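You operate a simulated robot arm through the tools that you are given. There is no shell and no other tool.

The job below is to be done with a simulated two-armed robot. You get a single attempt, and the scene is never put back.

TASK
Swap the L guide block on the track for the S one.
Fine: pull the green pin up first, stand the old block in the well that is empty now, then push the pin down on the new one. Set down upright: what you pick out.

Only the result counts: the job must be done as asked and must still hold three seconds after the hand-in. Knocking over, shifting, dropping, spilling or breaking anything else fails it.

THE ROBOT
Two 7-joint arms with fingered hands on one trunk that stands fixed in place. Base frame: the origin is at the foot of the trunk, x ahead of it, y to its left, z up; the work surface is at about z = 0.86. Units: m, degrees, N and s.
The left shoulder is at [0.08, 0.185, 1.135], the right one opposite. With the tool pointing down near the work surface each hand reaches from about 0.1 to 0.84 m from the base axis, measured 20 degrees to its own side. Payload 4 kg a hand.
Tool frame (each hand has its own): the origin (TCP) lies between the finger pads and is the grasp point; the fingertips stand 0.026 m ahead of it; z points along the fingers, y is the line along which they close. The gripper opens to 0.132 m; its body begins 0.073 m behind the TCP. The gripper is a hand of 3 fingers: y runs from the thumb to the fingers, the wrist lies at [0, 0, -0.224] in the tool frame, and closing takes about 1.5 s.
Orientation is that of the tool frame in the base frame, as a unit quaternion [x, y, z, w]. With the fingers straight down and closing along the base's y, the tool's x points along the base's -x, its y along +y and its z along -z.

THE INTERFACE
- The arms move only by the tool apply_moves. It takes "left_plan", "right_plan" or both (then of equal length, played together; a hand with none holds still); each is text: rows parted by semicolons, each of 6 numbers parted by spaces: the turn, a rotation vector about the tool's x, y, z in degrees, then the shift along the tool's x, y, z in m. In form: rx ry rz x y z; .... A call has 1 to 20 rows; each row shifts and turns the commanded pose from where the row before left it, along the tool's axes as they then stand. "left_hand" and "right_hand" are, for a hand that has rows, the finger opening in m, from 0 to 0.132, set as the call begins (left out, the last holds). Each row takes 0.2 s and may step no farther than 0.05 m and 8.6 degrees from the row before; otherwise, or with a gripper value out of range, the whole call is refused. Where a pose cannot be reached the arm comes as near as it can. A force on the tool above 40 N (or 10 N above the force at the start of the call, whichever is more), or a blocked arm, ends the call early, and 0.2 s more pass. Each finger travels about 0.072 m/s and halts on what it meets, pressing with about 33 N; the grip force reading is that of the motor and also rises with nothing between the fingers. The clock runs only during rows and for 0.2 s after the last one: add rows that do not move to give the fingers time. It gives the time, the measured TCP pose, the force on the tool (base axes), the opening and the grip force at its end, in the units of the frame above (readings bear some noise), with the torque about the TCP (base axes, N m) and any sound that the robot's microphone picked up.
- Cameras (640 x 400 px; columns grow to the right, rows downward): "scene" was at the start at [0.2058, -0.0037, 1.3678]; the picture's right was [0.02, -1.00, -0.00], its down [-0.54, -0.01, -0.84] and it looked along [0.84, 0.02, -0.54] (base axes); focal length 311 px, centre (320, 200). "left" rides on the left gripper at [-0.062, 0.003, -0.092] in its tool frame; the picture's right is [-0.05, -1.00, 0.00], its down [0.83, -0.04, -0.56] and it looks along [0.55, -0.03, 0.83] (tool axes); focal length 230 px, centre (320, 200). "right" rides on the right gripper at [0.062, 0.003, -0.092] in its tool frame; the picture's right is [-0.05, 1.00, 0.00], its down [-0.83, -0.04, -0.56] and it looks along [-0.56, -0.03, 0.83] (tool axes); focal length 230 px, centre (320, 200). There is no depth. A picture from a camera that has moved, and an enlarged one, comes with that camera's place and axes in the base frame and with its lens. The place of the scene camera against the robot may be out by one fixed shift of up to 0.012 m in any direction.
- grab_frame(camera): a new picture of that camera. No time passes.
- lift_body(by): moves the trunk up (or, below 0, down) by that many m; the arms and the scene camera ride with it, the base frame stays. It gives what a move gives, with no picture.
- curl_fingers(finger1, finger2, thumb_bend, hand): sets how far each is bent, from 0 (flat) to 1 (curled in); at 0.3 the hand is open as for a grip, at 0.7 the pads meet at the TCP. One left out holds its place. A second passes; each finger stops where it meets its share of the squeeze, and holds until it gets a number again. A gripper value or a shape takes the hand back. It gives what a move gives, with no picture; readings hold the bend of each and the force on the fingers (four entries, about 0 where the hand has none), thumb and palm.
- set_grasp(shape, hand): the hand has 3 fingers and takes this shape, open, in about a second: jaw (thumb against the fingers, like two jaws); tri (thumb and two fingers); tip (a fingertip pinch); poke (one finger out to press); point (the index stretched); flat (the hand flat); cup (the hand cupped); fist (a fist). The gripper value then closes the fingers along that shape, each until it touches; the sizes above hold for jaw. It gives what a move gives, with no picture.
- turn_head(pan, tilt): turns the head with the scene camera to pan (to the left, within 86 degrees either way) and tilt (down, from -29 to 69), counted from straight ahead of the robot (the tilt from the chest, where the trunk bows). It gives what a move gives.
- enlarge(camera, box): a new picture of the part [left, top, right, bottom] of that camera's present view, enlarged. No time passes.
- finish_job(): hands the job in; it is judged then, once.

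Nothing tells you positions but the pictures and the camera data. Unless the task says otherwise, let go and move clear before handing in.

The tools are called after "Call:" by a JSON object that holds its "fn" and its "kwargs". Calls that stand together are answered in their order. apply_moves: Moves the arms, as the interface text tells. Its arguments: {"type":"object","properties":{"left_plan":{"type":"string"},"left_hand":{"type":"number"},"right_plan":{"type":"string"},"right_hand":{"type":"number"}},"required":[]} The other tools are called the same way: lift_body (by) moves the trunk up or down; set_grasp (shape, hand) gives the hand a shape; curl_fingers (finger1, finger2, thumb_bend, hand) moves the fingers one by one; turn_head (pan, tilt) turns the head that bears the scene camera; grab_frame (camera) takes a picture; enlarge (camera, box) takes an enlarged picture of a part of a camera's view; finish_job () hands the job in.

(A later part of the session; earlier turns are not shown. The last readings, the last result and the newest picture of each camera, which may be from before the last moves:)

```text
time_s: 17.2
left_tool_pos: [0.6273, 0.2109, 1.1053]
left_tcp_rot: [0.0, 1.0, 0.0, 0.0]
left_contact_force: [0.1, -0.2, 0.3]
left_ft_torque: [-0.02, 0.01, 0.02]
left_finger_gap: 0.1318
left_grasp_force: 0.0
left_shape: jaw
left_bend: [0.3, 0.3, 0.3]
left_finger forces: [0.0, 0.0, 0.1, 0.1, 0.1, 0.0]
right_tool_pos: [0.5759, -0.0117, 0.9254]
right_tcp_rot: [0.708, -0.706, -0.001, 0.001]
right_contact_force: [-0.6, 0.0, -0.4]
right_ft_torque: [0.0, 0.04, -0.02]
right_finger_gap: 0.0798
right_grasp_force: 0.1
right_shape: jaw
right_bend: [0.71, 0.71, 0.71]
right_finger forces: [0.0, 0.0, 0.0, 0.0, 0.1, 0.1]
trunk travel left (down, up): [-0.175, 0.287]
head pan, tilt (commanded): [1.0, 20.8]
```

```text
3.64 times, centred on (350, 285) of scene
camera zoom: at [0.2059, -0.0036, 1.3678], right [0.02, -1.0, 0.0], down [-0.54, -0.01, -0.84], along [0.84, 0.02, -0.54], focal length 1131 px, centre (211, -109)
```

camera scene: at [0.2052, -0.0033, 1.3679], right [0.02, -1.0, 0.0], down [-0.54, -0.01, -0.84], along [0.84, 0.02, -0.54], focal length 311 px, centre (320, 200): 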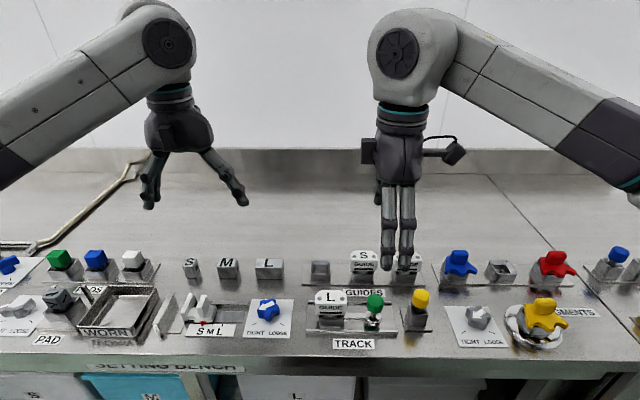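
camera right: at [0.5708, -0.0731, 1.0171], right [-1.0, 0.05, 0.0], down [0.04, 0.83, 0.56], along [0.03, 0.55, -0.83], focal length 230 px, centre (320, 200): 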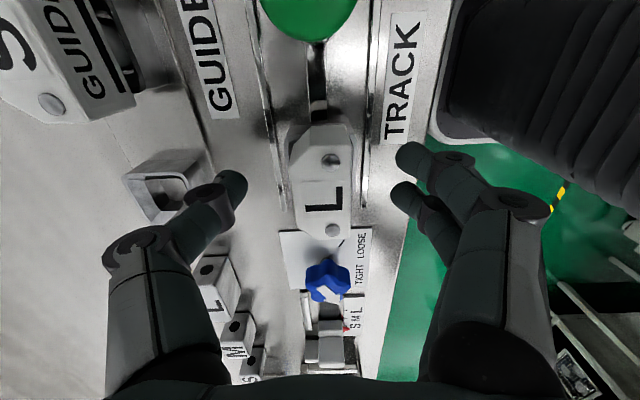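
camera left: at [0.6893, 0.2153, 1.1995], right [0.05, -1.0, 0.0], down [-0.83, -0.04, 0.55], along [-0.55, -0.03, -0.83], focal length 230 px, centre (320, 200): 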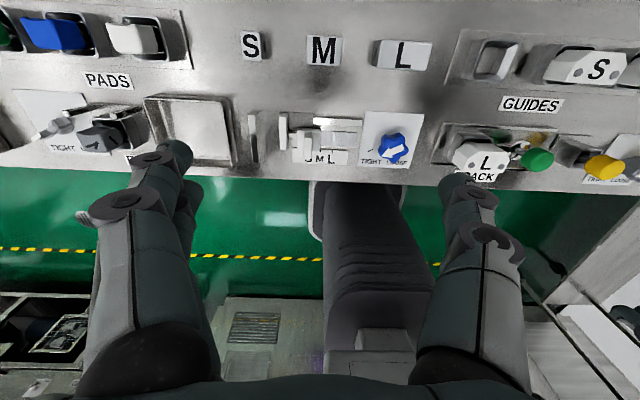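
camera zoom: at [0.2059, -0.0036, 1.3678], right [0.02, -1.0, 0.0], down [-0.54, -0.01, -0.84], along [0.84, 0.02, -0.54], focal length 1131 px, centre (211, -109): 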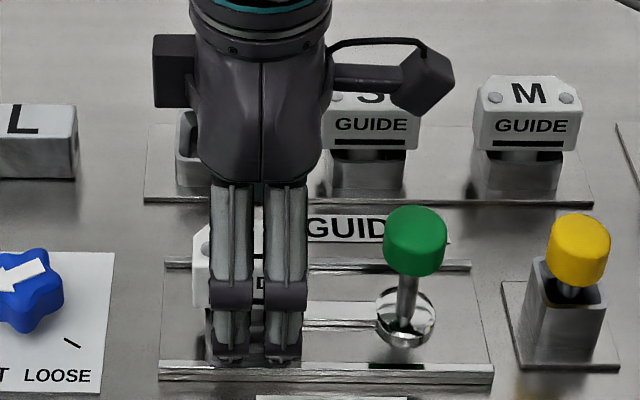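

The L head is centred between the thumb and fingers. I'll close on it.

Call:
{"fn": "apply_moves", "kwargs": {"right_plan": "0 0 0 0 0 0; 0 0 0 0 0 0; 0 0 0 0 0 0; 0 0 0 0 0 0; 0 0 0 0 0 0; 0 0 0 0 0 0", "right_hand": 0.0}}

Call:
{"fn": "grab_frame", "kwargs": {"camera": "right"}}

Call:
{"fn": "enlarge", "kwargs": {"camera": "left", "box": [420, 60, 580, 200]}}

Call:
{"fn": "enlarge", "kwargs": {"camera": "scene", "box": [280, 230, 420, 340]}}

```text
time_s: 18.6
left_tool_pos: [0.6279, 0.211, 1.1054]
left_tcp_rot: [0.0, 1.0, 0.0, 0.0]
left_contact_force: [0.0, -0.5, 0.8]
left_ft_torque: [0.03, 0.0, -0.03]
left_finger_gap: 0.1319
left_grasp_force: 0.1
left_shape: jaw
left_bend: [0.3, 0.3, 0.3]
left_finger forces: [0.0, 0.0, 0.1, 0.0, 0.0, 0.0]
right_tool_pos: [0.576, -0.0117, 0.9261]
right_tcp_rot: [0.707, -0.707, -0.001, 0.001]
right_contact_force: [-0.3, 0.6, -0.7]
right_ft_torque: [0.01, 0.01, 0.0]
right_finger_gap: 0.024
right_grasp_force: 33.0
right_shape: jaw
right_bend: [0.73, 0.73, 0.7]
right_finger forces: [14.9, 14.9, 0.0, 0.0, 29.7, 0.1]
trunk travel left (down, up): [-0.175, 0.287]
head pan, tilt (commanded): [1.0, 20.8]
```

```text
taken
camera right: at [0.5708, -0.073, 1.0172], right [-1.0, 0.05, 0.0], down [0.04, 0.83, 0.56], along [0.03, 0.55, -0.83], focal length 230 px, centre (320, 200)
```

right: 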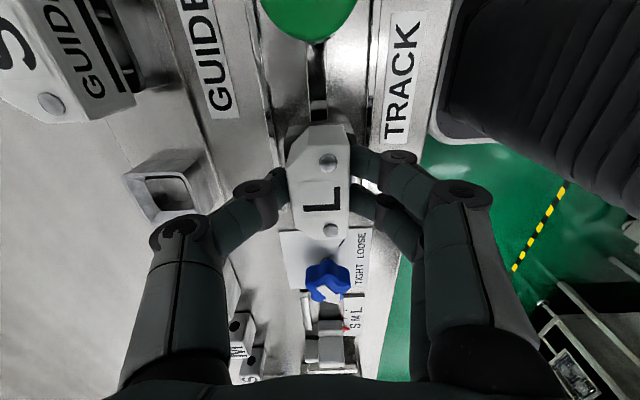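

```text
2.86 times, centred on (500, 130) of left
camera zoom: at [0.6899, 0.215, 1.199], right [0.05, -1.0, 0.0], down [-0.83, -0.04, 0.56], along [-0.55, -0.03, -0.83], focal length 657 px, centre (-194, 400)
```

zoom: 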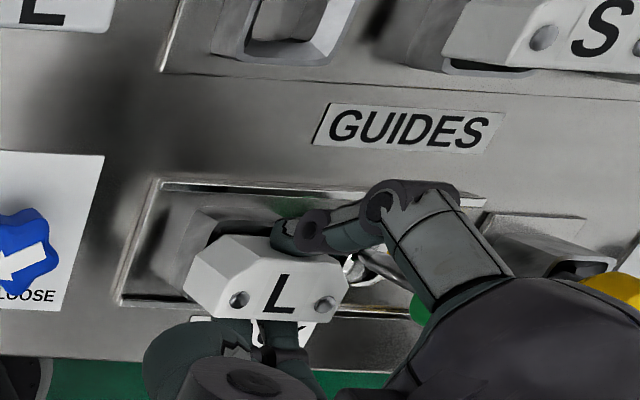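

```text
3.64 times, centred on (350, 285) of scene
camera zoom: at [0.2059, -0.0036, 1.3677], right [0.02, -1.0, 0.0], down [-0.54, -0.01, -0.84], along [0.84, 0.02, -0.54], focal length 1131 px, centre (211, -109)
```

zoom: 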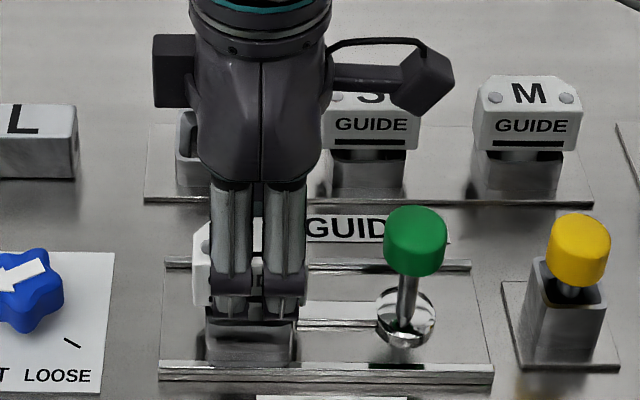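

It is a firm, balanced grip: 15 N on each finger and 30 N on the thumb, with no side load. I'll lift slowly while watching the force.

Call:
{"fn": "apply_moves", "kwargs": {"right_plan": "0 0 0 0 0 -0.003; 0 0 0 0 0 -0.003; 0 0 0 0 0 -0.004; 0 0 0 0 0 0"}}

Call:
{"fn": "enlarge", "kwargs": {"camera": "left", "box": [420, 60, 580, 200]}}

Call:
{"fn": "enlarge", "kwargs": {"camera": "scene", "box": [280, 230, 420, 340]}}

```text
time_s: 19.6
left_tool_pos: [0.6284, 0.2121, 1.1061]
left_tcp_rot: [0.001, 1.0, 0.0, 0.001]
left_contact_force: [0.5, -0.2, 0.7]
left_ft_torque: [-0.03, -0.02, -0.03]
left_finger_gap: 0.1318
left_grasp_force: 0.1
left_shape: jaw
left_bend: [0.3, 0.3, 0.3]
left_finger forces: [0.0, 0.0, 0.0, 0.0, 0.0, 0.0]
right_tool_pos: [0.5776, -0.0113, 0.9365]
right_tcp_rot: [0.708, -0.707, 0.0, 0.0]
right_contact_force: [-3.2, 0.6, -1.1]
right_ft_torque: [-0.01, 0.17, 0.0]
right_finger_gap: 0.0242
right_grasp_force: 33.5
right_shape: jaw
right_bend: [0.73, 0.73, 0.7]
right_finger forces: [16.0, 16.1, 0.1, 0.1, 29.2, 0.0]
trunk travel left (down, up): [-0.175, 0.287]
head pan, tilt (commanded): [1.0, 20.8]
```

```text
2.86 times, centred on (500, 130) of left
camera zoom: at [0.6897, 0.215, 1.1991], right [0.05, -1.0, 0.0], down [-0.83, -0.04, 0.56], along [-0.55, -0.03, -0.83], focal length 657 px, centre (-194, 400)
```

zoom: 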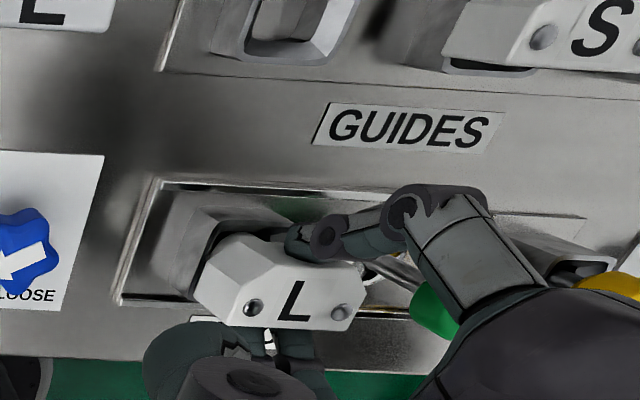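

```text
3.64 times, centred on (350, 285) of scene
camera zoom: at [0.2057, -0.0036, 1.3678], right [0.02, -1.0, 0.0], down [-0.54, -0.01, -0.84], along [0.84, 0.02, -0.54], focal length 1131 px, centre (211, -109)
```

zoom: 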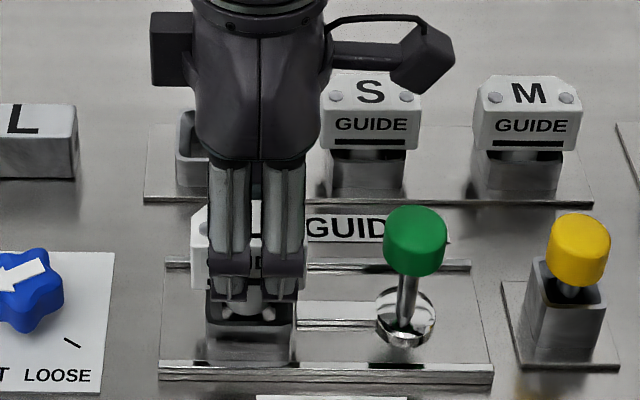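

The block rises freely. I'll lift it clear of the well and look at the shape of its post.

Call:
{"fn": "apply_moves", "kwargs": {"right_plan": "0 0 0 0 0 -0.006; 0 0 0 0 0 -0.006; 0 0 0 0 0 -0.008; 0 0 0 0 0 -0.01; 0 0 0 0 0 -0.01; 0 0 0 0 0 -0.015; 0 0 0 0 0 -0.015; 0 0 0 0 0 0; 0 0 0 0 0 0"}}

Call:
{"fn": "grab_frame", "kwargs": {"camera": "right"}}

Call:
{"fn": "grab_frame", "kwargs": {"camera": "left"}}

Call:
{"fn": "enlarge", "kwargs": {"camera": "left", "box": [420, 60, 580, 200]}}

Call:
{"fn": "enlarge", "kwargs": {"camera": "scene", "box": [280, 220, 420, 330]}}

```text
time_s: 21.6
left_tool_pos: [0.6268, 0.2101, 1.1065]
left_tcp_rot: [0.001, 1.0, 0.0, 0.001]
left_contact_force: [0.2, -1.0, -0.1]
left_ft_torque: [0.02, -0.01, -0.02]
left_finger_gap: 0.1317
left_grasp_force: 0.0
left_shape: jaw
left_bend: [0.3, 0.3, 0.3]
left_finger forces: [0.1, 0.0, 0.0, 0.1, 0.1, 0.0]
right_tool_pos: [0.5766, -0.0125, 1.0063]
right_tcp_rot: [-0.707, 0.708, 0.001, 0.0]
right_contact_force: [-0.3, 0.3, -0.1]
right_ft_torque: [-0.02, -0.02, 0.02]
right_finger_gap: 0.0242
right_grasp_force: 32.7
right_shape: jaw
right_bend: [0.73, 0.73, 0.7]
right_finger forces: [15.3, 15.2, 0.1, 0.0, 30.4, 0.1]
trunk travel left (down, up): [-0.175, 0.287]
head pan, tilt (commanded): [1.0, 20.8]
```

```text
taken
camera right: at [0.5704, -0.0732, 1.0977], right [-1.0, 0.05, 0.0], down [0.04, 0.83, 0.56], along [0.03, 0.55, -0.83], focal length 230 px, centre (320, 200)
```

right: 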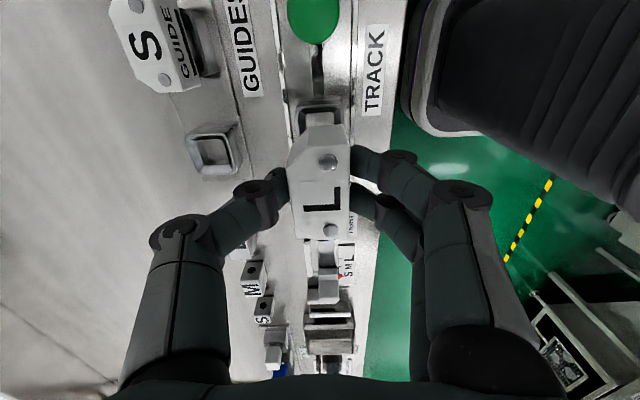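

```text
taken
camera left: at [0.6899, 0.2151, 1.1991], right [0.05, -1.0, 0.0], down [-0.83, -0.04, 0.56], along [-0.55, -0.03, -0.83], focal length 230 px, centre (320, 200)
```

left: 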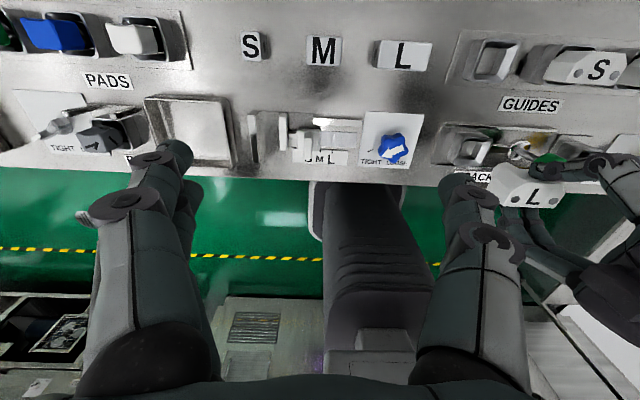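

```text
2.86 times, centred on (500, 130) of left
camera zoom: at [0.6899, 0.2151, 1.1991], right [0.05, -1.0, 0.0], down [-0.83, -0.04, 0.56], along [-0.55, -0.03, -0.83], focal length 657 px, centre (-194, 400)
```

zoom: 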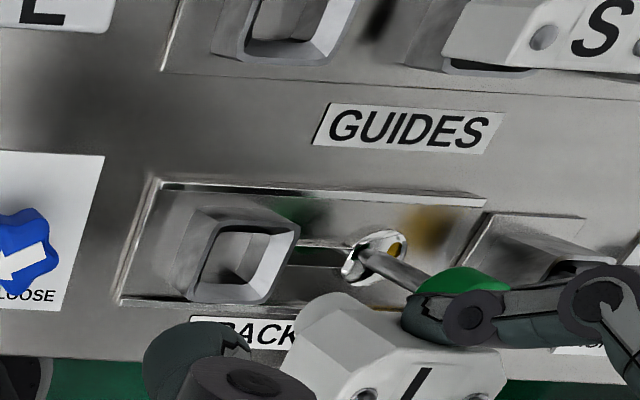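

```text
3.64 times, centred on (350, 275) of scene
camera zoom: at [0.2058, -0.0036, 1.3677], right [0.02, -1.0, 0.0], down [-0.54, -0.01, -0.84], along [0.84, 0.02, -0.54], focal length 1131 px, centre (211, -73)
```

zoom: 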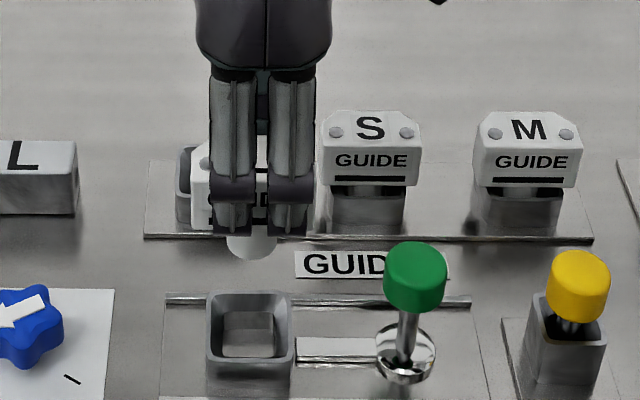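

The L block is clear of its well, and its post has a rounded end. Both empty wells are visible now, so I'll enlarge views of them to get the exact offset between them.

Call:
{"fn": "enlarge", "kwargs": {"camera": "right", "box": [180, 80, 360, 192]}}

Call:
{"fn": "enlarge", "kwargs": {"camera": "left", "box": [420, 20, 570, 114]}}

Call:
{"fn": "enlarge", "kwargs": {"camera": "left", "box": [420, 90, 570, 184]}}

Call:
{"fn": "enlarge", "kwargs": {"camera": "right", "box": [240, 80, 400, 270]}}

```text
3.56 times, centred on (270, 136) of right
camera zoom: at [0.5704, -0.0732, 1.0977], right [-1.0, 0.05, 0.0], down [0.04, 0.83, 0.56], along [0.03, 0.55, -0.83], focal length 818 px, centre (498, 428)
```

zoom: 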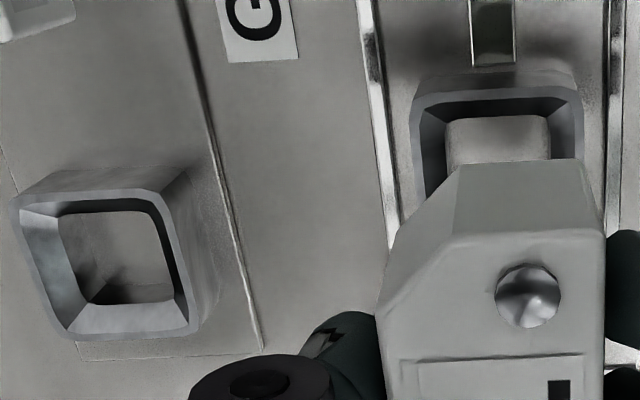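

```text
4.26 times, centred on (495, 67) of left
camera zoom: at [0.6899, 0.2151, 1.1991], right [0.05, -1.0, 0.0], down [-0.83, -0.04, 0.56], along [-0.55, -0.03, -0.83], focal length 979 px, centre (-425, 766)
```

zoom: 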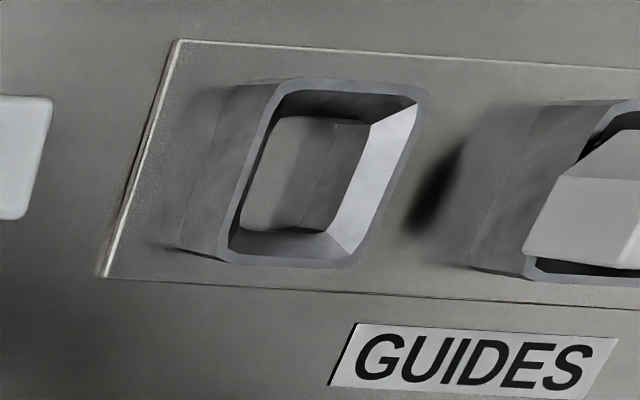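

```text
4.26 times, centred on (495, 137) of left
camera zoom: at [0.6899, 0.2151, 1.1991], right [0.05, -1.0, 0.0], down [-0.83, -0.04, 0.56], along [-0.55, -0.03, -0.83], focal length 979 px, centre (-425, 468)
```

zoom: 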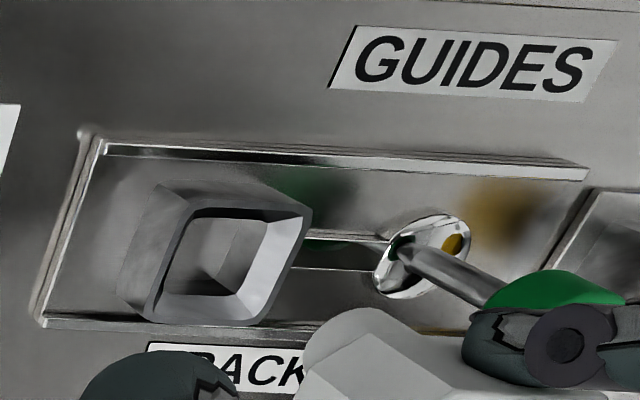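

```text
2.11 times, centred on (320, 175) of right
camera zoom: at [0.5704, -0.0732, 1.0977], right [-1.0, 0.05, 0.0], down [0.04, 0.83, 0.56], along [0.03, 0.55, -0.83], focal length 484 px, centre (320, 253)
```

zoom: 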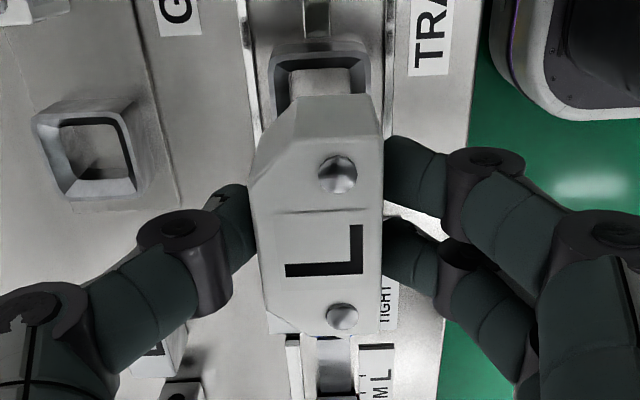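

The two wells have the same rim height, near z 0.886. Both cameras put the rack well at about (+0.110, +0.020) from the track well. I'll move the block by exactly that offset while still high, then check.

Call:
{"fn": "apply_moves", "kwargs": {"right_plan": "0 0 0 -0.0067 -0.0365 0; 0 0 0 -0.0067 -0.0365 0; 0 0 0 -0.0068 -0.037 0; 0 0 0 0 0 0; 0 0 0 0 0 0"}}

Call:
{"fn": "grab_frame", "kwargs": {"camera": "right"}}

Call:
{"fn": "grab_frame", "kwargs": {"camera": "scene"}}

Call:
{"fn": "enlarge", "kwargs": {"camera": "left", "box": [400, 0, 640, 150]}}

Call:
{"fn": "enlarge", "kwargs": {"camera": "right", "box": [230, 60, 410, 260]}}

```text
time_s: 22.8
left_tool_pos: [0.6274, 0.2104, 1.1049]
left_tcp_rot: [0.0, 1.0, -0.001, 0.0]
left_contact_force: [-0.2, -0.2, 0.6]
left_ft_torque: [0.0, -0.01, -0.02]
left_finger_gap: 0.1325
left_grasp_force: 0.0
left_shape: jaw
left_bend: [0.3, 0.3, 0.3]
left_finger forces: [0.0, 0.0, 0.0, 0.0, 0.0, 0.1]
right_tool_pos: [0.6887, 0.0081, 1.0037]
right_tcp_rot: [0.707, -0.707, 0.0, 0.001]
right_contact_force: [0.4, -0.3, -0.1]
right_ft_torque: [0.01, -0.01, -0.02]
right_finger_gap: 0.0237
right_grasp_force: 33.3
right_shape: jaw
right_bend: [0.73, 0.73, 0.7]
right_finger forces: [15.0, 15.0, 0.0, 0.0, 30.2, 0.0]
trunk travel left (down, up): [-0.175, 0.287]
head pan, tilt (commanded): [1.0, 20.8]
```

```text
taken
camera right: at [0.6842, -0.0522, 1.0953], right [-1.0, 0.05, 0.0], down [0.04, 0.83, 0.55], along [0.03, 0.55, -0.83], focal length 230 px, centre (320, 200)
```

right: 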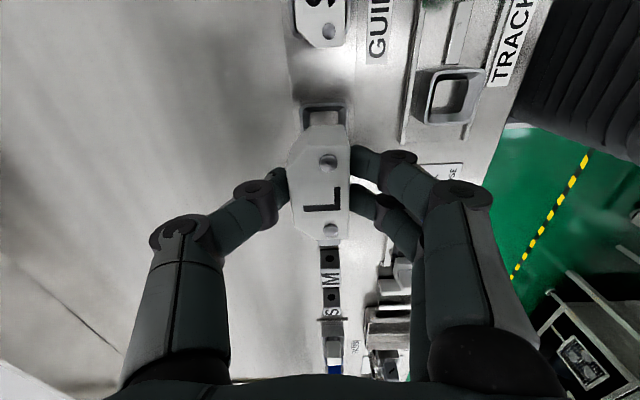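

```text
taken
camera scene: at [0.206, -0.0033, 1.3677], right [0.02, -1.0, 0.0], down [-0.54, -0.01, -0.84], along [0.84, 0.01, -0.54], focal length 311 px, centre (320, 200)
```

scene: 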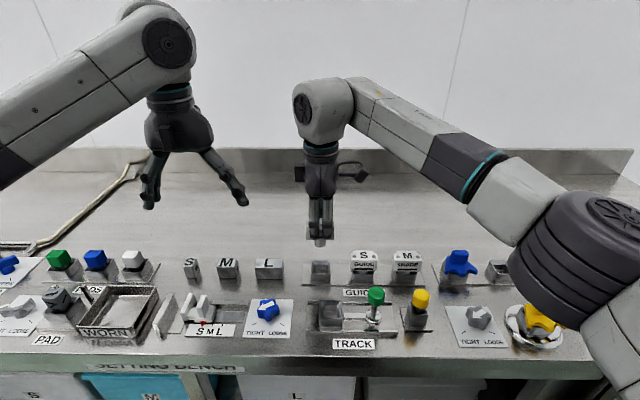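

```text
2.67 times, centred on (520, 75) of left
camera zoom: at [0.69, 0.2152, 1.1989], right [0.05, -1.0, 0.0], down [-0.83, -0.04, 0.56], along [-0.55, -0.03, -0.83], focal length 614 px, centre (-213, 533)
```

zoom: 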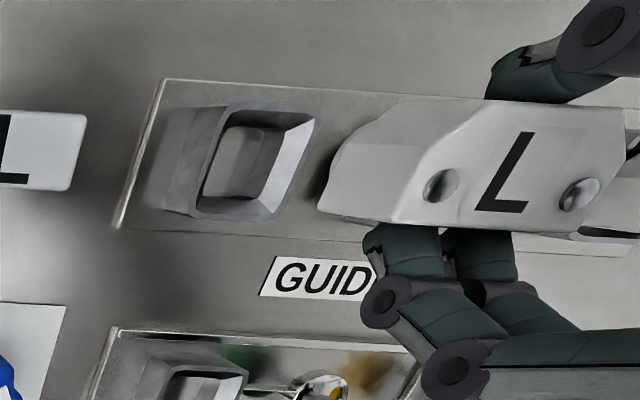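

```text
2.00 times, centred on (320, 160) of right
camera zoom: at [0.6842, -0.0522, 1.0953], right [-1.0, 0.05, 0.0], down [0.04, 0.83, 0.55], along [0.03, 0.55, -0.83], focal length 460 px, centre (320, 280)
```

zoom: 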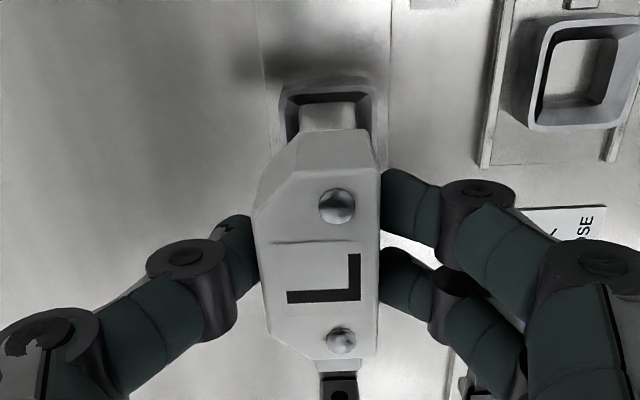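

The wrist view shows the rack well a few mm nearer to me than the block's line, so the hand has gone slightly too far in x. I'll measure with a tighter crop.

Call:
{"fn": "enlarge", "kwargs": {"camera": "right", "box": [256, 80, 384, 160]}}

```text
5.00 times, centred on (320, 120) of right
camera zoom: at [0.6842, -0.0522, 1.0953], right [-1.0, 0.05, 0.0], down [0.04, 0.83, 0.55], along [0.03, 0.55, -0.83], focal length 1150 px, centre (320, 600)
```

zoom: 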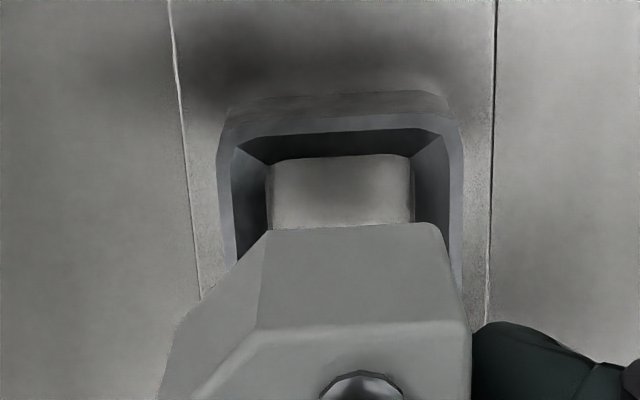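

Next to the track reference view, the block must move about 3.7 mm back in x and 1.8 mm in -y. I'll make that correction, descend partway and check again.

Call:
{"fn": "apply_moves", "kwargs": {"right_plan": "0 0 0 0.0018 0.0037 0; 0 0 0 0 0 0.01; 0 0 0 0 0 0.01; 0 0 0 0 0 0; 0 0 0 0 0 0"}}

Call:
{"fn": "enlarge", "kwargs": {"camera": "right", "box": [256, 80, 384, 160]}}

Call:
{"fn": "enlarge", "kwargs": {"camera": "left", "box": [400, 0, 640, 150]}}

Call:
{"fn": "enlarge", "kwargs": {"camera": "scene", "box": [280, 200, 420, 310]}}

```text
time_s: 24.0
left_tool_pos: [0.6278, 0.2114, 1.105]
left_tcp_rot: [0.0, 1.0, 0.0, 0.0]
left_contact_force: [0.3, 0.4, 0.9]
left_ft_torque: [0.02, 0.01, 0.02]
left_finger_gap: 0.132
left_grasp_force: 0.1
left_shape: jaw
left_bend: [0.3, 0.3, 0.3]
left_finger forces: [0.0, 0.0, 0.0, 0.0, 0.2, 0.0]
right_tool_pos: [0.6846, 0.0067, 0.9863]
right_tcp_rot: [0.707, -0.707, 0.0, 0.0]
right_contact_force: [1.5, 0.1, -0.4]
right_ft_torque: [-0.02, 0.01, 0.05]
right_finger_gap: 0.024
right_grasp_force: 33.5
right_shape: jaw
right_bend: [0.73, 0.73, 0.7]
right_finger forces: [15.1, 15.2, 0.1, 0.1, 30.2, 0.1]
trunk travel left (down, up): [-0.175, 0.287]
head pan, tilt (commanded): [1.0, 20.8]
```

```text
5.00 times, centred on (320, 120) of right
camera zoom: at [0.6798, -0.0539, 1.0774], right [-1.0, 0.05, 0.0], down [0.04, 0.83, 0.56], along [0.03, 0.55, -0.83], focal length 1150 px, centre (320, 600)
```

zoom: 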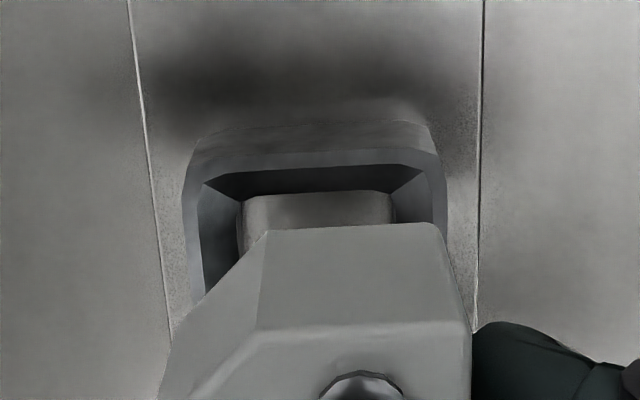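

```text
2.67 times, centred on (520, 75) of left
camera zoom: at [0.6901, 0.2151, 1.1989], right [0.05, -1.0, 0.0], down [-0.83, -0.04, 0.56], along [-0.55, -0.03, -0.83], focal length 614 px, centre (-213, 533)
```

zoom: 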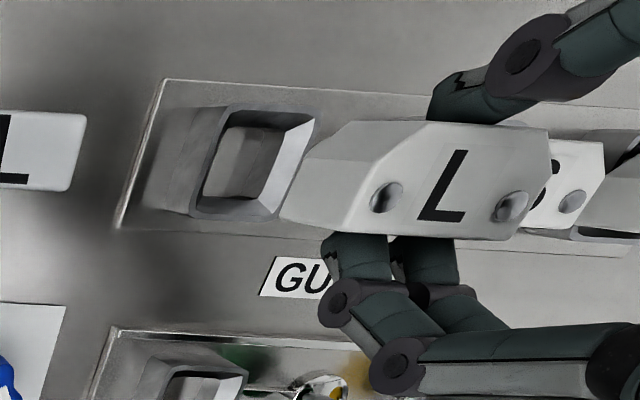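

```text
3.64 times, centred on (350, 255) of scene
camera zoom: at [0.2061, -0.0035, 1.3677], right [0.02, -1.0, 0.0], down [-0.54, -0.01, -0.84], along [0.84, 0.02, -0.54], focal length 1131 px, centre (211, 0)
```

zoom: 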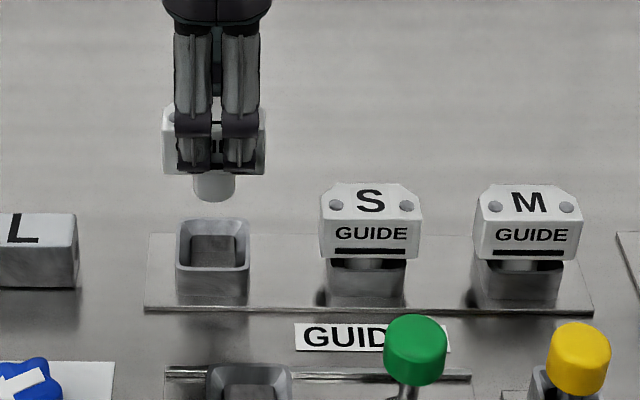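

The block is now within about 1 mm of the reference alignment over the well. I'll descend to just above the rim, then lower slowly.

Call:
{"fn": "apply_moves", "kwargs": {"right_plan": "0 0 0 0 0 0.012; 0 0 0 0 0 0.012; 0 0 0 0 0 0.01; 0 0 0 0 0 0; 0 0 0 0 0 0"}}

Call:
{"fn": "enlarge", "kwargs": {"camera": "right", "box": [256, 80, 384, 160]}}

Call:
{"fn": "enlarge", "kwargs": {"camera": "left", "box": [400, 0, 640, 150]}}

Call:
{"fn": "enlarge", "kwargs": {"camera": "scene", "box": [280, 200, 420, 310]}}

```text
time_s: 25.2
left_tool_pos: [0.6282, 0.2114, 1.1049]
left_tcp_rot: [0.0, 1.0, 0.0, 0.0]
left_contact_force: [-0.6, 0.5, -0.3]
left_ft_torque: [-0.03, 0.03, 0.01]
left_finger_gap: 0.1319
left_grasp_force: 0.0
left_shape: jaw
left_bend: [0.3, 0.3, 0.3]
left_finger forces: [0.0, 0.1, 0.1, 0.0, 0.0, 0.0]
right_tool_pos: [0.6841, 0.0075, 0.9486]
right_tcp_rot: [-0.706, 0.708, 0.001, 0.0]
right_contact_force: [0.7, 0.0, -0.1]
right_ft_torque: [0.03, 0.02, 0.0]
right_finger_gap: 0.0241
right_grasp_force: 33.3
right_shape: jaw
right_bend: [0.73, 0.73, 0.7]
right_finger forces: [15.2, 15.1, 0.1, 0.0, 30.2, 0.1]
trunk travel left (down, up): [-0.175, 0.287]
head pan, tilt (commanded): [1.0, 20.8]
```

```text
5.00 times, centred on (320, 120) of right
camera zoom: at [0.6792, -0.0542, 1.0417], right [-1.0, 0.05, 0.0], down [0.04, 0.83, 0.56], along [0.03, 0.55, -0.83], focal length 1150 px, centre (320, 600)
```

zoom: 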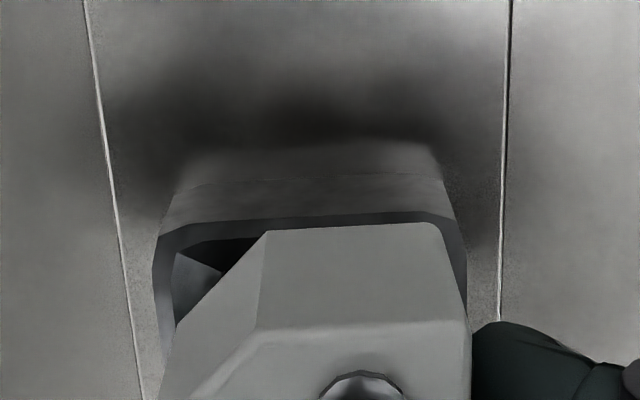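

```text
2.67 times, centred on (520, 75) of left
camera zoom: at [0.69, 0.215, 1.199], right [0.05, -1.0, 0.0], down [-0.83, -0.04, 0.56], along [-0.55, -0.03, -0.83], focal length 614 px, centre (-213, 533)
```

zoom: 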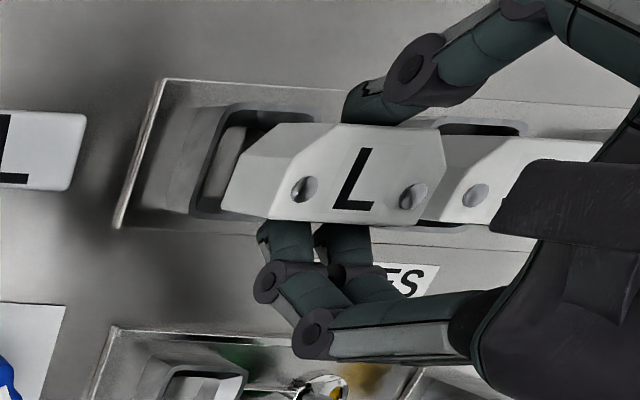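

```text
3.64 times, centred on (350, 255) of scene
camera zoom: at [0.206, -0.0036, 1.3677], right [0.02, -1.0, 0.0], down [-0.54, -0.01, -0.84], along [0.84, 0.02, -0.54], focal length 1131 px, centre (211, 0)
```

zoom: 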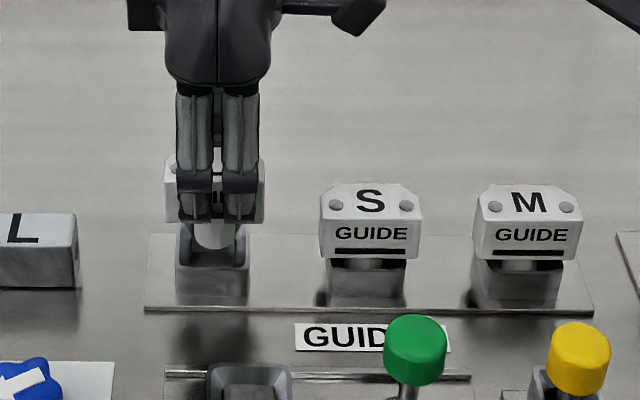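

The alignment still holds within about 1 mm. I'll nudge x by 0.8 mm and lower slowly into the well.

Call:
{"fn": "apply_moves", "kwargs": {"right_plan": "0 0 0 0 -0.0008 0.003; 0 0 0 0 0 0.003; 0 0 0 0 0 0.003; 0 0 0 0 0 0.003; 0 0 0 0 0 0.003; 0 0 0 0 0 0"}}

```text
time_s: 26.6
left_tool_pos: [0.6277, 0.2121, 1.1056]
left_tcp_rot: [-0.001, 1.0, 0.0, 0.0]
left_contact_force: [0.0, -0.5, -0.7]
left_ft_torque: [0.03, 0.01, -0.01]
left_finger_gap: 0.1321
left_grasp_force: 0.1
left_shape: jaw
left_bend: [0.3, 0.3, 0.3]
left_finger forces: [0.1, 0.0, 0.0, 0.1, 0.0, 0.0]
right_tool_pos: [0.6829, 0.0061, 0.9371]
right_tcp_rot: [-0.707, 0.707, -0.001, 0.0]
right_contact_force: [-0.8, 0.7, 0.4]
right_ft_torque: [0.04, 0.05, 0.02]
right_finger_gap: 0.0238
right_grasp_force: 33.1
right_shape: jaw
right_bend: [0.73, 0.73, 0.7]
right_finger forces: [15.1, 15.1, 0.1, 0.0, 30.2, 0.1]
trunk travel left (down, up): [-0.175, 0.287]
head pan, tilt (commanded): [1.0, 20.8]
```

There is no contact force so far. I'll keep lowering towards the seat height.

Call:
{"fn": "apply_moves", "kwargs": {"right_plan": "0 0 0 0 0 0.002; 0 0 0 0 0 0.002; 0 0 0 0 0 0.002; 0 0 0 0 0 0; 0 0 0 0 0 0"}}

Call:
{"fn": "enlarge", "kwargs": {"camera": "scene", "box": [280, 200, 420, 310]}}

Call:
{"fn": "enlarge", "kwargs": {"camera": "left", "box": [400, 0, 640, 150]}}

```text
time_s: 27.8
left_tool_pos: [0.6273, 0.2116, 1.1051]
left_tcp_rot: [0.0, 1.0, 0.001, 0.0]
left_contact_force: [0.7, -0.4, -0.8]
left_ft_torque: [-0.03, -0.04, -0.01]
left_finger_gap: 0.1318
left_grasp_force: 0.2
left_shape: jaw
left_bend: [0.3, 0.3, 0.3]
left_finger forces: [0.0, 0.1, 0.0, 0.0, 0.1, 0.0]
right_tool_pos: [0.6839, 0.0067, 0.9301]
right_tcp_rot: [-0.707, 0.707, 0.0, -0.001]
right_contact_force: [-0.2, -0.1, -0.7]
right_ft_torque: [-0.01, 0.03, 0.01]
right_finger_gap: 0.0241
right_grasp_force: 33.1
right_shape: jaw
right_bend: [0.73, 0.73, 0.7]
right_finger forces: [15.1, 15.1, 0.0, 0.0, 30.3, 0.0]
trunk travel left (down, up): [-0.175, 0.287]
head pan, tilt (commanded): [1.0, 20.8]
```

```text
3.64 times, centred on (350, 255) of scene
camera zoom: at [0.206, -0.0036, 1.3677], right [0.02, -1.0, 0.0], down [-0.54, -0.01, -0.84], along [0.84, 0.02, -0.54], focal length 1131 px, centre (211, 0)
```

zoom: 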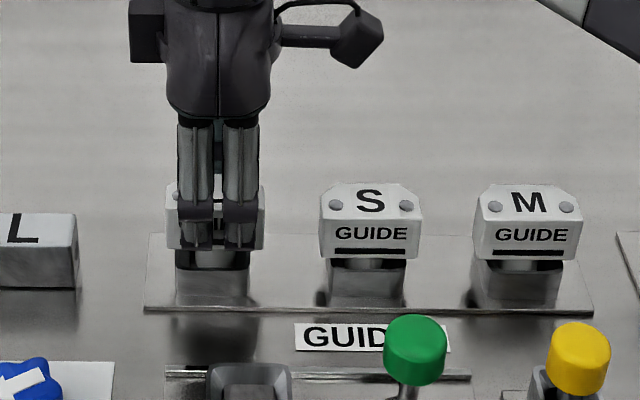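

```text
2.67 times, centred on (520, 75) of left
camera zoom: at [0.69, 0.215, 1.199], right [0.05, -1.0, 0.0], down [-0.83, -0.04, 0.56], along [-0.55, -0.03, -0.83], focal length 614 px, centre (-213, 533)
```

zoom: 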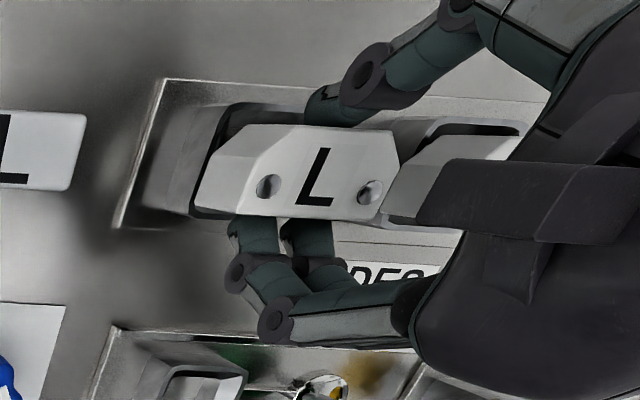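

About 4 mm remain, judging by the S block's height. I'll lower in 1.5 mm steps until I feel the seat.

Call:
{"fn": "apply_moves", "kwargs": {"right_plan": "0 0 0 0 0 0.0015; 0 0 0 0 0 0.0015; 0 0 0 0 0 0; 0 0 0 0 0 0"}}

```text
time_s: 28.8
left_tool_pos: [0.6268, 0.2112, 1.105]
left_tcp_rot: [0.0, 1.0, 0.0, 0.0]
left_contact_force: [0.6, -0.5, 0.0]
left_ft_torque: [-0.01, -0.06, 0.01]
left_finger_gap: 0.1318
left_grasp_force: 0.0
left_shape: jaw
left_bend: [0.3, 0.3, 0.3]
left_finger forces: [0.0, 0.1, 0.0, 0.0, 0.1, 0.0]
right_tool_pos: [0.6824, 0.0068, 0.928]
right_tcp_rot: [-0.706, 0.708, 0.001, -0.001]
right_contact_force: [0.2, 0.7, -1.1]
right_ft_torque: [-0.01, -0.01, -0.01]
right_finger_gap: 0.0242
right_grasp_force: 33.8
right_shape: jaw
right_bend: [0.73, 0.73, 0.7]
right_finger forces: [15.1, 15.0, 0.0, 0.1, 30.2, 0.0]
trunk travel left (down, up): [-0.175, 0.287]
head pan, tilt (commanded): [1.0, 20.8]
```

Call:
{"fn": "apply_moves", "kwargs": {"right_plan": "0 0 0 0 0 0.0015; 0 0 0 0 0 0.001; 0 0 0 0 0 0; 0 0 0 0 0 0"}}

Call:
{"fn": "enlarge", "kwargs": {"camera": "scene", "box": [300, 230, 400, 290]}}

Call:
{"fn": "enlarge", "kwargs": {"camera": "left", "box": [400, 0, 640, 150]}}

```text
time_s: 29.8
left_tool_pos: [0.628, 0.2115, 1.105]
left_tcp_rot: [0.0, 1.0, 0.0, 0.0]
left_contact_force: [-0.2, -0.5, 1.0]
left_ft_torque: [0.02, 0.02, -0.02]
left_finger_gap: 0.1317
left_grasp_force: 0.1
left_shape: jaw
left_bend: [0.3, 0.3, 0.3]
left_finger forces: [0.0, 0.1, 0.1, 0.0, 0.0, 0.0]
right_tool_pos: [0.6839, 0.0071, 0.9265]
right_tcp_rot: [0.707, -0.707, 0.0, 0.0]
right_contact_force: [0.4, 1.2, -0.4]
right_ft_torque: [-0.01, 0.03, 0.0]
right_finger_gap: 0.0243
right_grasp_force: 32.8
right_shape: jaw
right_bend: [0.73, 0.73, 0.7]
right_finger forces: [15.1, 15.1, 0.0, 0.1, 30.2, 0.0]
trunk travel left (down, up): [-0.175, 0.287]
head pan, tilt (commanded): [1.0, 20.8]
```

```text
6.40 times, centred on (350, 260) of scene
camera zoom: at [0.206, -0.0036, 1.3677], right [0.02, -1.0, 0.0], down [-0.54, -0.01, -0.84], along [0.84, 0.02, -0.54], focal length 1990 px, centre (128, -184)
```

zoom: 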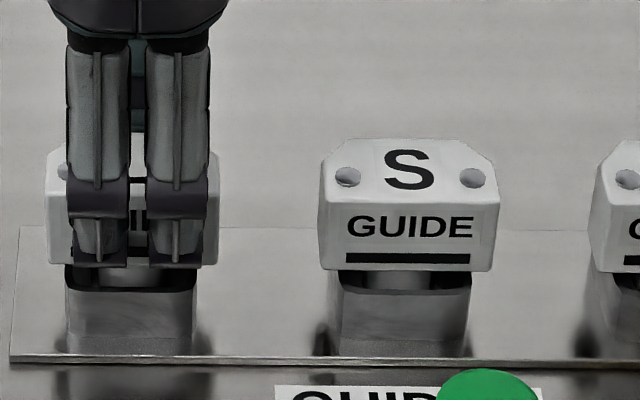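

```text
2.67 times, centred on (520, 75) of left
camera zoom: at [0.69, 0.2151, 1.199], right [0.05, -1.0, 0.0], down [-0.83, -0.04, 0.56], along [-0.55, -0.03, -0.83], focal length 614 px, centre (-213, 533)
```

zoom: 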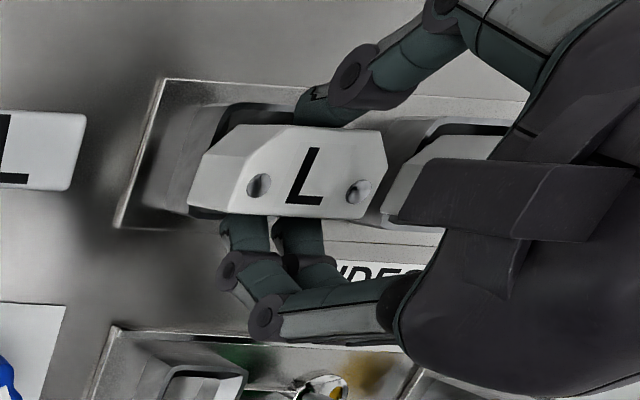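

L still sits about 1 to 1.5 mm higher than S does in its well. I'll lower a little more and feel for the seat.

Call:
{"fn": "apply_moves", "kwargs": {"right_plan": "0 0 0 0 0 0.001; 0 0 0 0 0 0; 0 0 0 0 0 0"}}

```text
time_s: 30.6
left_tool_pos: [0.6282, 0.2112, 1.1057]
left_tcp_rot: [0.001, 1.0, 0.0, 0.0]
left_contact_force: [-0.3, 0.9, -0.4]
left_ft_torque: [0.04, -0.01, -0.02]
left_finger_gap: 0.1319
left_grasp_force: 0.0
left_shape: jaw
left_bend: [0.3, 0.3, 0.3]
left_finger forces: [0.0, 0.0, 0.1, 0.0, 0.0, 0.0]
right_tool_pos: [0.6838, 0.0059, 0.9245]
right_tcp_rot: [0.708, -0.706, -0.001, 0.001]
right_contact_force: [0.0, 0.2, -1.7]
right_ft_torque: [-0.01, 0.0, -0.01]
right_finger_gap: 0.0241
right_grasp_force: 33.2
right_shape: jaw
right_bend: [0.73, 0.73, 0.7]
right_finger forces: [15.1, 15.1, 0.0, 0.0, 30.1, 0.0]
trunk travel left (down, up): [-0.175, 0.287]
head pan, tilt (commanded): [1.0, 20.8]
```

Call:
{"fn": "apply_moves", "kwargs": {"right_plan": "0 0 0 0 0 0.001; 0 0 0 0 0 0; 0 0 0 0 0 0"}}

Call:
{"fn": "enlarge", "kwargs": {"camera": "scene", "box": [300, 230, 400, 290]}}

```text
time_s: 31.4
left_tool_pos: [0.6292, 0.211, 1.1053]
left_tcp_rot: [0.0, 1.0, -0.001, 0.0]
left_contact_force: [0.6, -0.6, -0.3]
left_ft_torque: [-0.01, -0.05, 0.02]
left_finger_gap: 0.1319
left_grasp_force: 0.1
left_shape: jaw
left_bend: [0.3, 0.3, 0.3]
left_finger forces: [0.0, 0.1, 0.0, 0.0, 0.0, 0.0]
right_tool_pos: [0.685, 0.0082, 0.923]
right_tcp_rot: [-0.706, 0.708, 0.0, 0.0]
right_contact_force: [0.6, -0.5, -0.1]
right_ft_torque: [0.02, 0.03, 0.0]
right_finger_gap: 0.0241
right_grasp_force: 32.9
right_shape: jaw
right_bend: [0.73, 0.73, 0.7]
right_finger forces: [15.1, 15.1, 0.1, 0.0, 30.1, 0.0]
trunk travel left (down, up): [-0.175, 0.287]
head pan, tilt (commanded): [1.0, 20.8]
```

```text
6.40 times, centred on (350, 260) of scene
camera zoom: at [0.206, -0.0036, 1.3677], right [0.02, -1.0, 0.0], down [-0.54, -0.01, -0.84], along [0.84, 0.02, -0.54], focal length 1990 px, centre (128, -184)
```

zoom: 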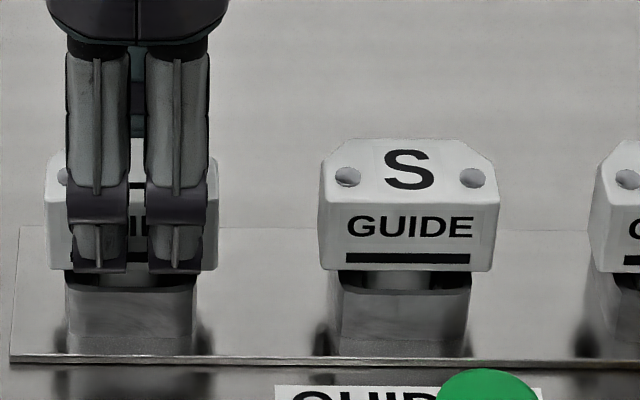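

There is still no seat contact, so I'll continue in 1 mm steps.

Call:
{"fn": "apply_moves", "kwargs": {"right_plan": "0 0 0 0 0 0.001; 0 0 0 0 0 0; 0 0 0 0 0 0"}}

Call:
{"fn": "enlarge", "kwargs": {"camera": "scene", "box": [300, 230, 400, 290]}}

Call:
{"fn": "enlarge", "kwargs": {"camera": "left", "box": [400, 0, 640, 150]}}

```text
time_s: 32.2
left_tool_pos: [0.6271, 0.2117, 1.1049]
left_tcp_rot: [0.0, 1.0, 0.0, 0.0]
left_contact_force: [0.0, -0.2, 0.0]
left_ft_torque: [0.01, -0.04, -0.05]
left_finger_gap: 0.1319
left_grasp_force: 0.0
left_shape: jaw
left_bend: [0.3, 0.3, 0.3]
left_finger forces: [0.1, 0.0, 0.1, 0.1, 0.0, 0.0]
right_tool_pos: [0.6833, 0.0069, 0.9222]
right_tcp_rot: [-0.707, 0.707, 0.0, 0.001]
right_contact_force: [1.1, 0.0, 3.0]
right_ft_torque: [-0.01, -0.02, -0.01]
right_finger_gap: 0.0242
right_grasp_force: 33.1
right_shape: jaw
right_bend: [0.73, 0.73, 0.7]
right_finger forces: [15.1, 15.0, 0.0, 0.0, 30.9, 0.1]
trunk travel left (down, up): [-0.175, 0.287]
head pan, tilt (commanded): [1.0, 20.8]
```

```text
6.40 times, centred on (350, 260) of scene
camera zoom: at [0.2056, -0.0035, 1.3678], right [0.02, -1.0, 0.0], down [-0.54, -0.01, -0.84], along [0.84, 0.02, -0.54], focal length 1990 px, centre (128, -184)
```

zoom: 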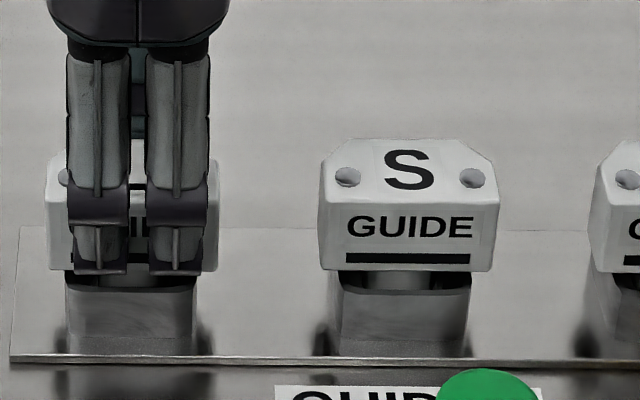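

```text
2.67 times, centred on (520, 75) of left
camera zoom: at [0.6897, 0.2151, 1.1992], right [0.05, -1.0, 0.0], down [-0.83, -0.04, 0.56], along [-0.55, -0.03, -0.83], focal length 614 px, centre (-213, 533)
```

zoom: 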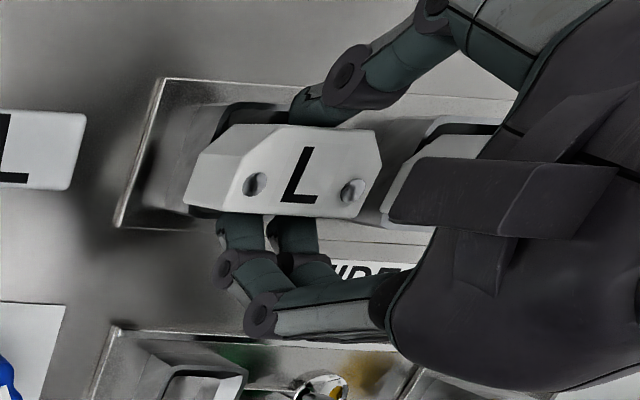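

I feel about 3 N at the bottom, and L's lower edge now matches S's height. I'll press half a millimetre more to confirm the seat.

Call:
{"fn": "apply_moves", "kwargs": {"right_plan": "0 0 0 0 0 0.0007; 0 0 0 0 0 0; 0 0 0 0 0 0"}}

```text
time_s: 33.0
left_tool_pos: [0.6269, 0.2118, 1.1058]
left_tcp_rot: [0.0, 1.0, 0.0, 0.0]
left_contact_force: [-1.0, -0.4, -0.4]
left_ft_torque: [-0.01, 0.01, 0.02]
left_finger_gap: 0.132
left_grasp_force: 0.0
left_shape: jaw
left_bend: [0.3, 0.3, 0.3]
left_finger forces: [0.0, 0.1, 0.1, 0.0, 0.0, 0.0]
right_tool_pos: [0.6831, 0.0061, 0.923]
right_tcp_rot: [0.708, -0.706, 0.0, 0.0]
right_contact_force: [2.2, 0.6, 6.2]
right_ft_torque: [0.03, -0.06, -0.01]
right_finger_gap: 0.0244
right_grasp_force: 32.8
right_shape: jaw
right_bend: [0.73, 0.73, 0.7]
right_finger forces: [15.0, 15.3, 0.1, 0.0, 32.1, 0.0]
trunk travel left (down, up): [-0.175, 0.287]
head pan, tilt (commanded): [1.0, 20.8]
```

It is seated, with the force rising as I press. I'll relax slightly, open the fingers and rise.

Call:
{"fn": "apply_moves", "kwargs": {"right_plan": "0 0 0 0 0 -0.001; 0 0 0 0 0 0; 0 0 0 0 0 0"}}

Call:
{"fn": "apply_moves", "kwargs": {"right_plan": "0 0 0 0 0 0; 0 0 0 0 0 0; 0 0 0 0 0 0; 0 0 0 0 0 0; 0 0 0 0 0 0", "right_hand": 0.08}}

Call:
{"fn": "grab_frame", "kwargs": {"camera": "right"}}

Call:
{"fn": "enlarge", "kwargs": {"camera": "left", "box": [400, 0, 640, 150]}}

```text
time_s: 33.8
left_tool_pos: [0.6267, 0.2119, 1.1056]
left_tcp_rot: [0.001, 1.0, 0.0, -0.001]
left_contact_force: [0.2, 0.3, -0.1]
left_ft_torque: [-0.02, -0.02, 0.02]
left_finger_gap: 0.1319
left_grasp_force: 0.0
left_shape: jaw
left_bend: [0.3, 0.3, 0.3]
left_finger forces: [0.1, 0.1, 0.1, 0.1, 0.1, 0.0]
right_tool_pos: [0.682, 0.0056, 0.9238]
right_tcp_rot: [-0.707, 0.707, 0.001, -0.001]
right_contact_force: [1.5, 1.2, 0.6]
right_ft_torque: [0.06, -0.02, -0.03]
right_finger_gap: 0.0241
right_grasp_force: 33.1
right_shape: jaw
right_bend: [0.73, 0.73, 0.7]
right_finger forces: [15.3, 15.3, 0.0, 0.1, 31.2, 0.0]
trunk travel left (down, up): [-0.175, 0.287]
head pan, tilt (commanded): [1.0, 20.8]
```

```text
time_s: 35.0
left_tool_pos: [0.6273, 0.2111, 1.1055]
left_tcp_rot: [0.0, 1.0, -0.001, 0.0]
left_contact_force: [0.3, 0.1, 0.3]
left_ft_torque: [0.0, -0.02, 0.01]
left_finger_gap: 0.1321
left_grasp_force: 0.0
left_shape: jaw
left_bend: [0.3, 0.3, 0.3]
left_finger forces: [0.0, 0.1, 0.1, 0.0, 0.1, 0.0]
right_tool_pos: [0.6842, 0.0063, 0.923]
right_tcp_rot: [0.707, -0.707, -0.001, 0.001]
right_contact_force: [0.1, 1.0, -0.2]
right_ft_torque: [0.0, 0.02, -0.02]
right_finger_gap: 0.0793
right_grasp_force: 0.0
right_shape: jaw
right_bend: [0.71, 0.71, 0.71]
right_finger forces: [0.1, 0.0, 0.0, 0.1, 0.1, 0.1]
trunk travel left (down, up): [-0.175, 0.287]
head pan, tilt (commanded): [1.0, 20.8]
```

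```text
taken
camera right: at [0.6781, -0.0548, 1.0152], right [-1.0, 0.05, 0.0], down [0.04, 0.83, 0.56], along [0.03, 0.55, -0.83], focal length 230 px, centre (320, 200)
```

right: 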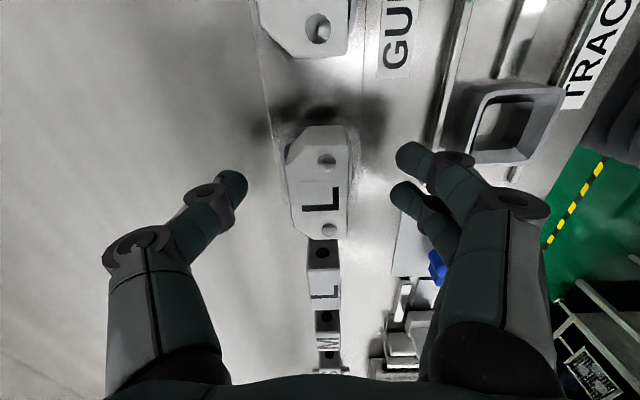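

```text
2.67 times, centred on (520, 75) of left
camera zoom: at [0.6899, 0.2151, 1.199], right [0.05, -1.0, 0.0], down [-0.83, -0.04, 0.56], along [-0.55, -0.03, -0.83], focal length 614 px, centre (-213, 533)
```

zoom: 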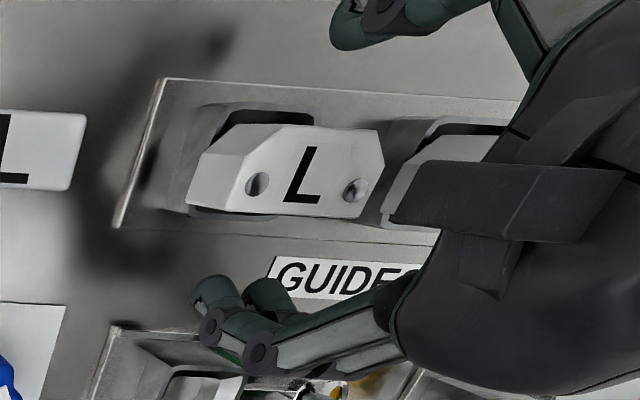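

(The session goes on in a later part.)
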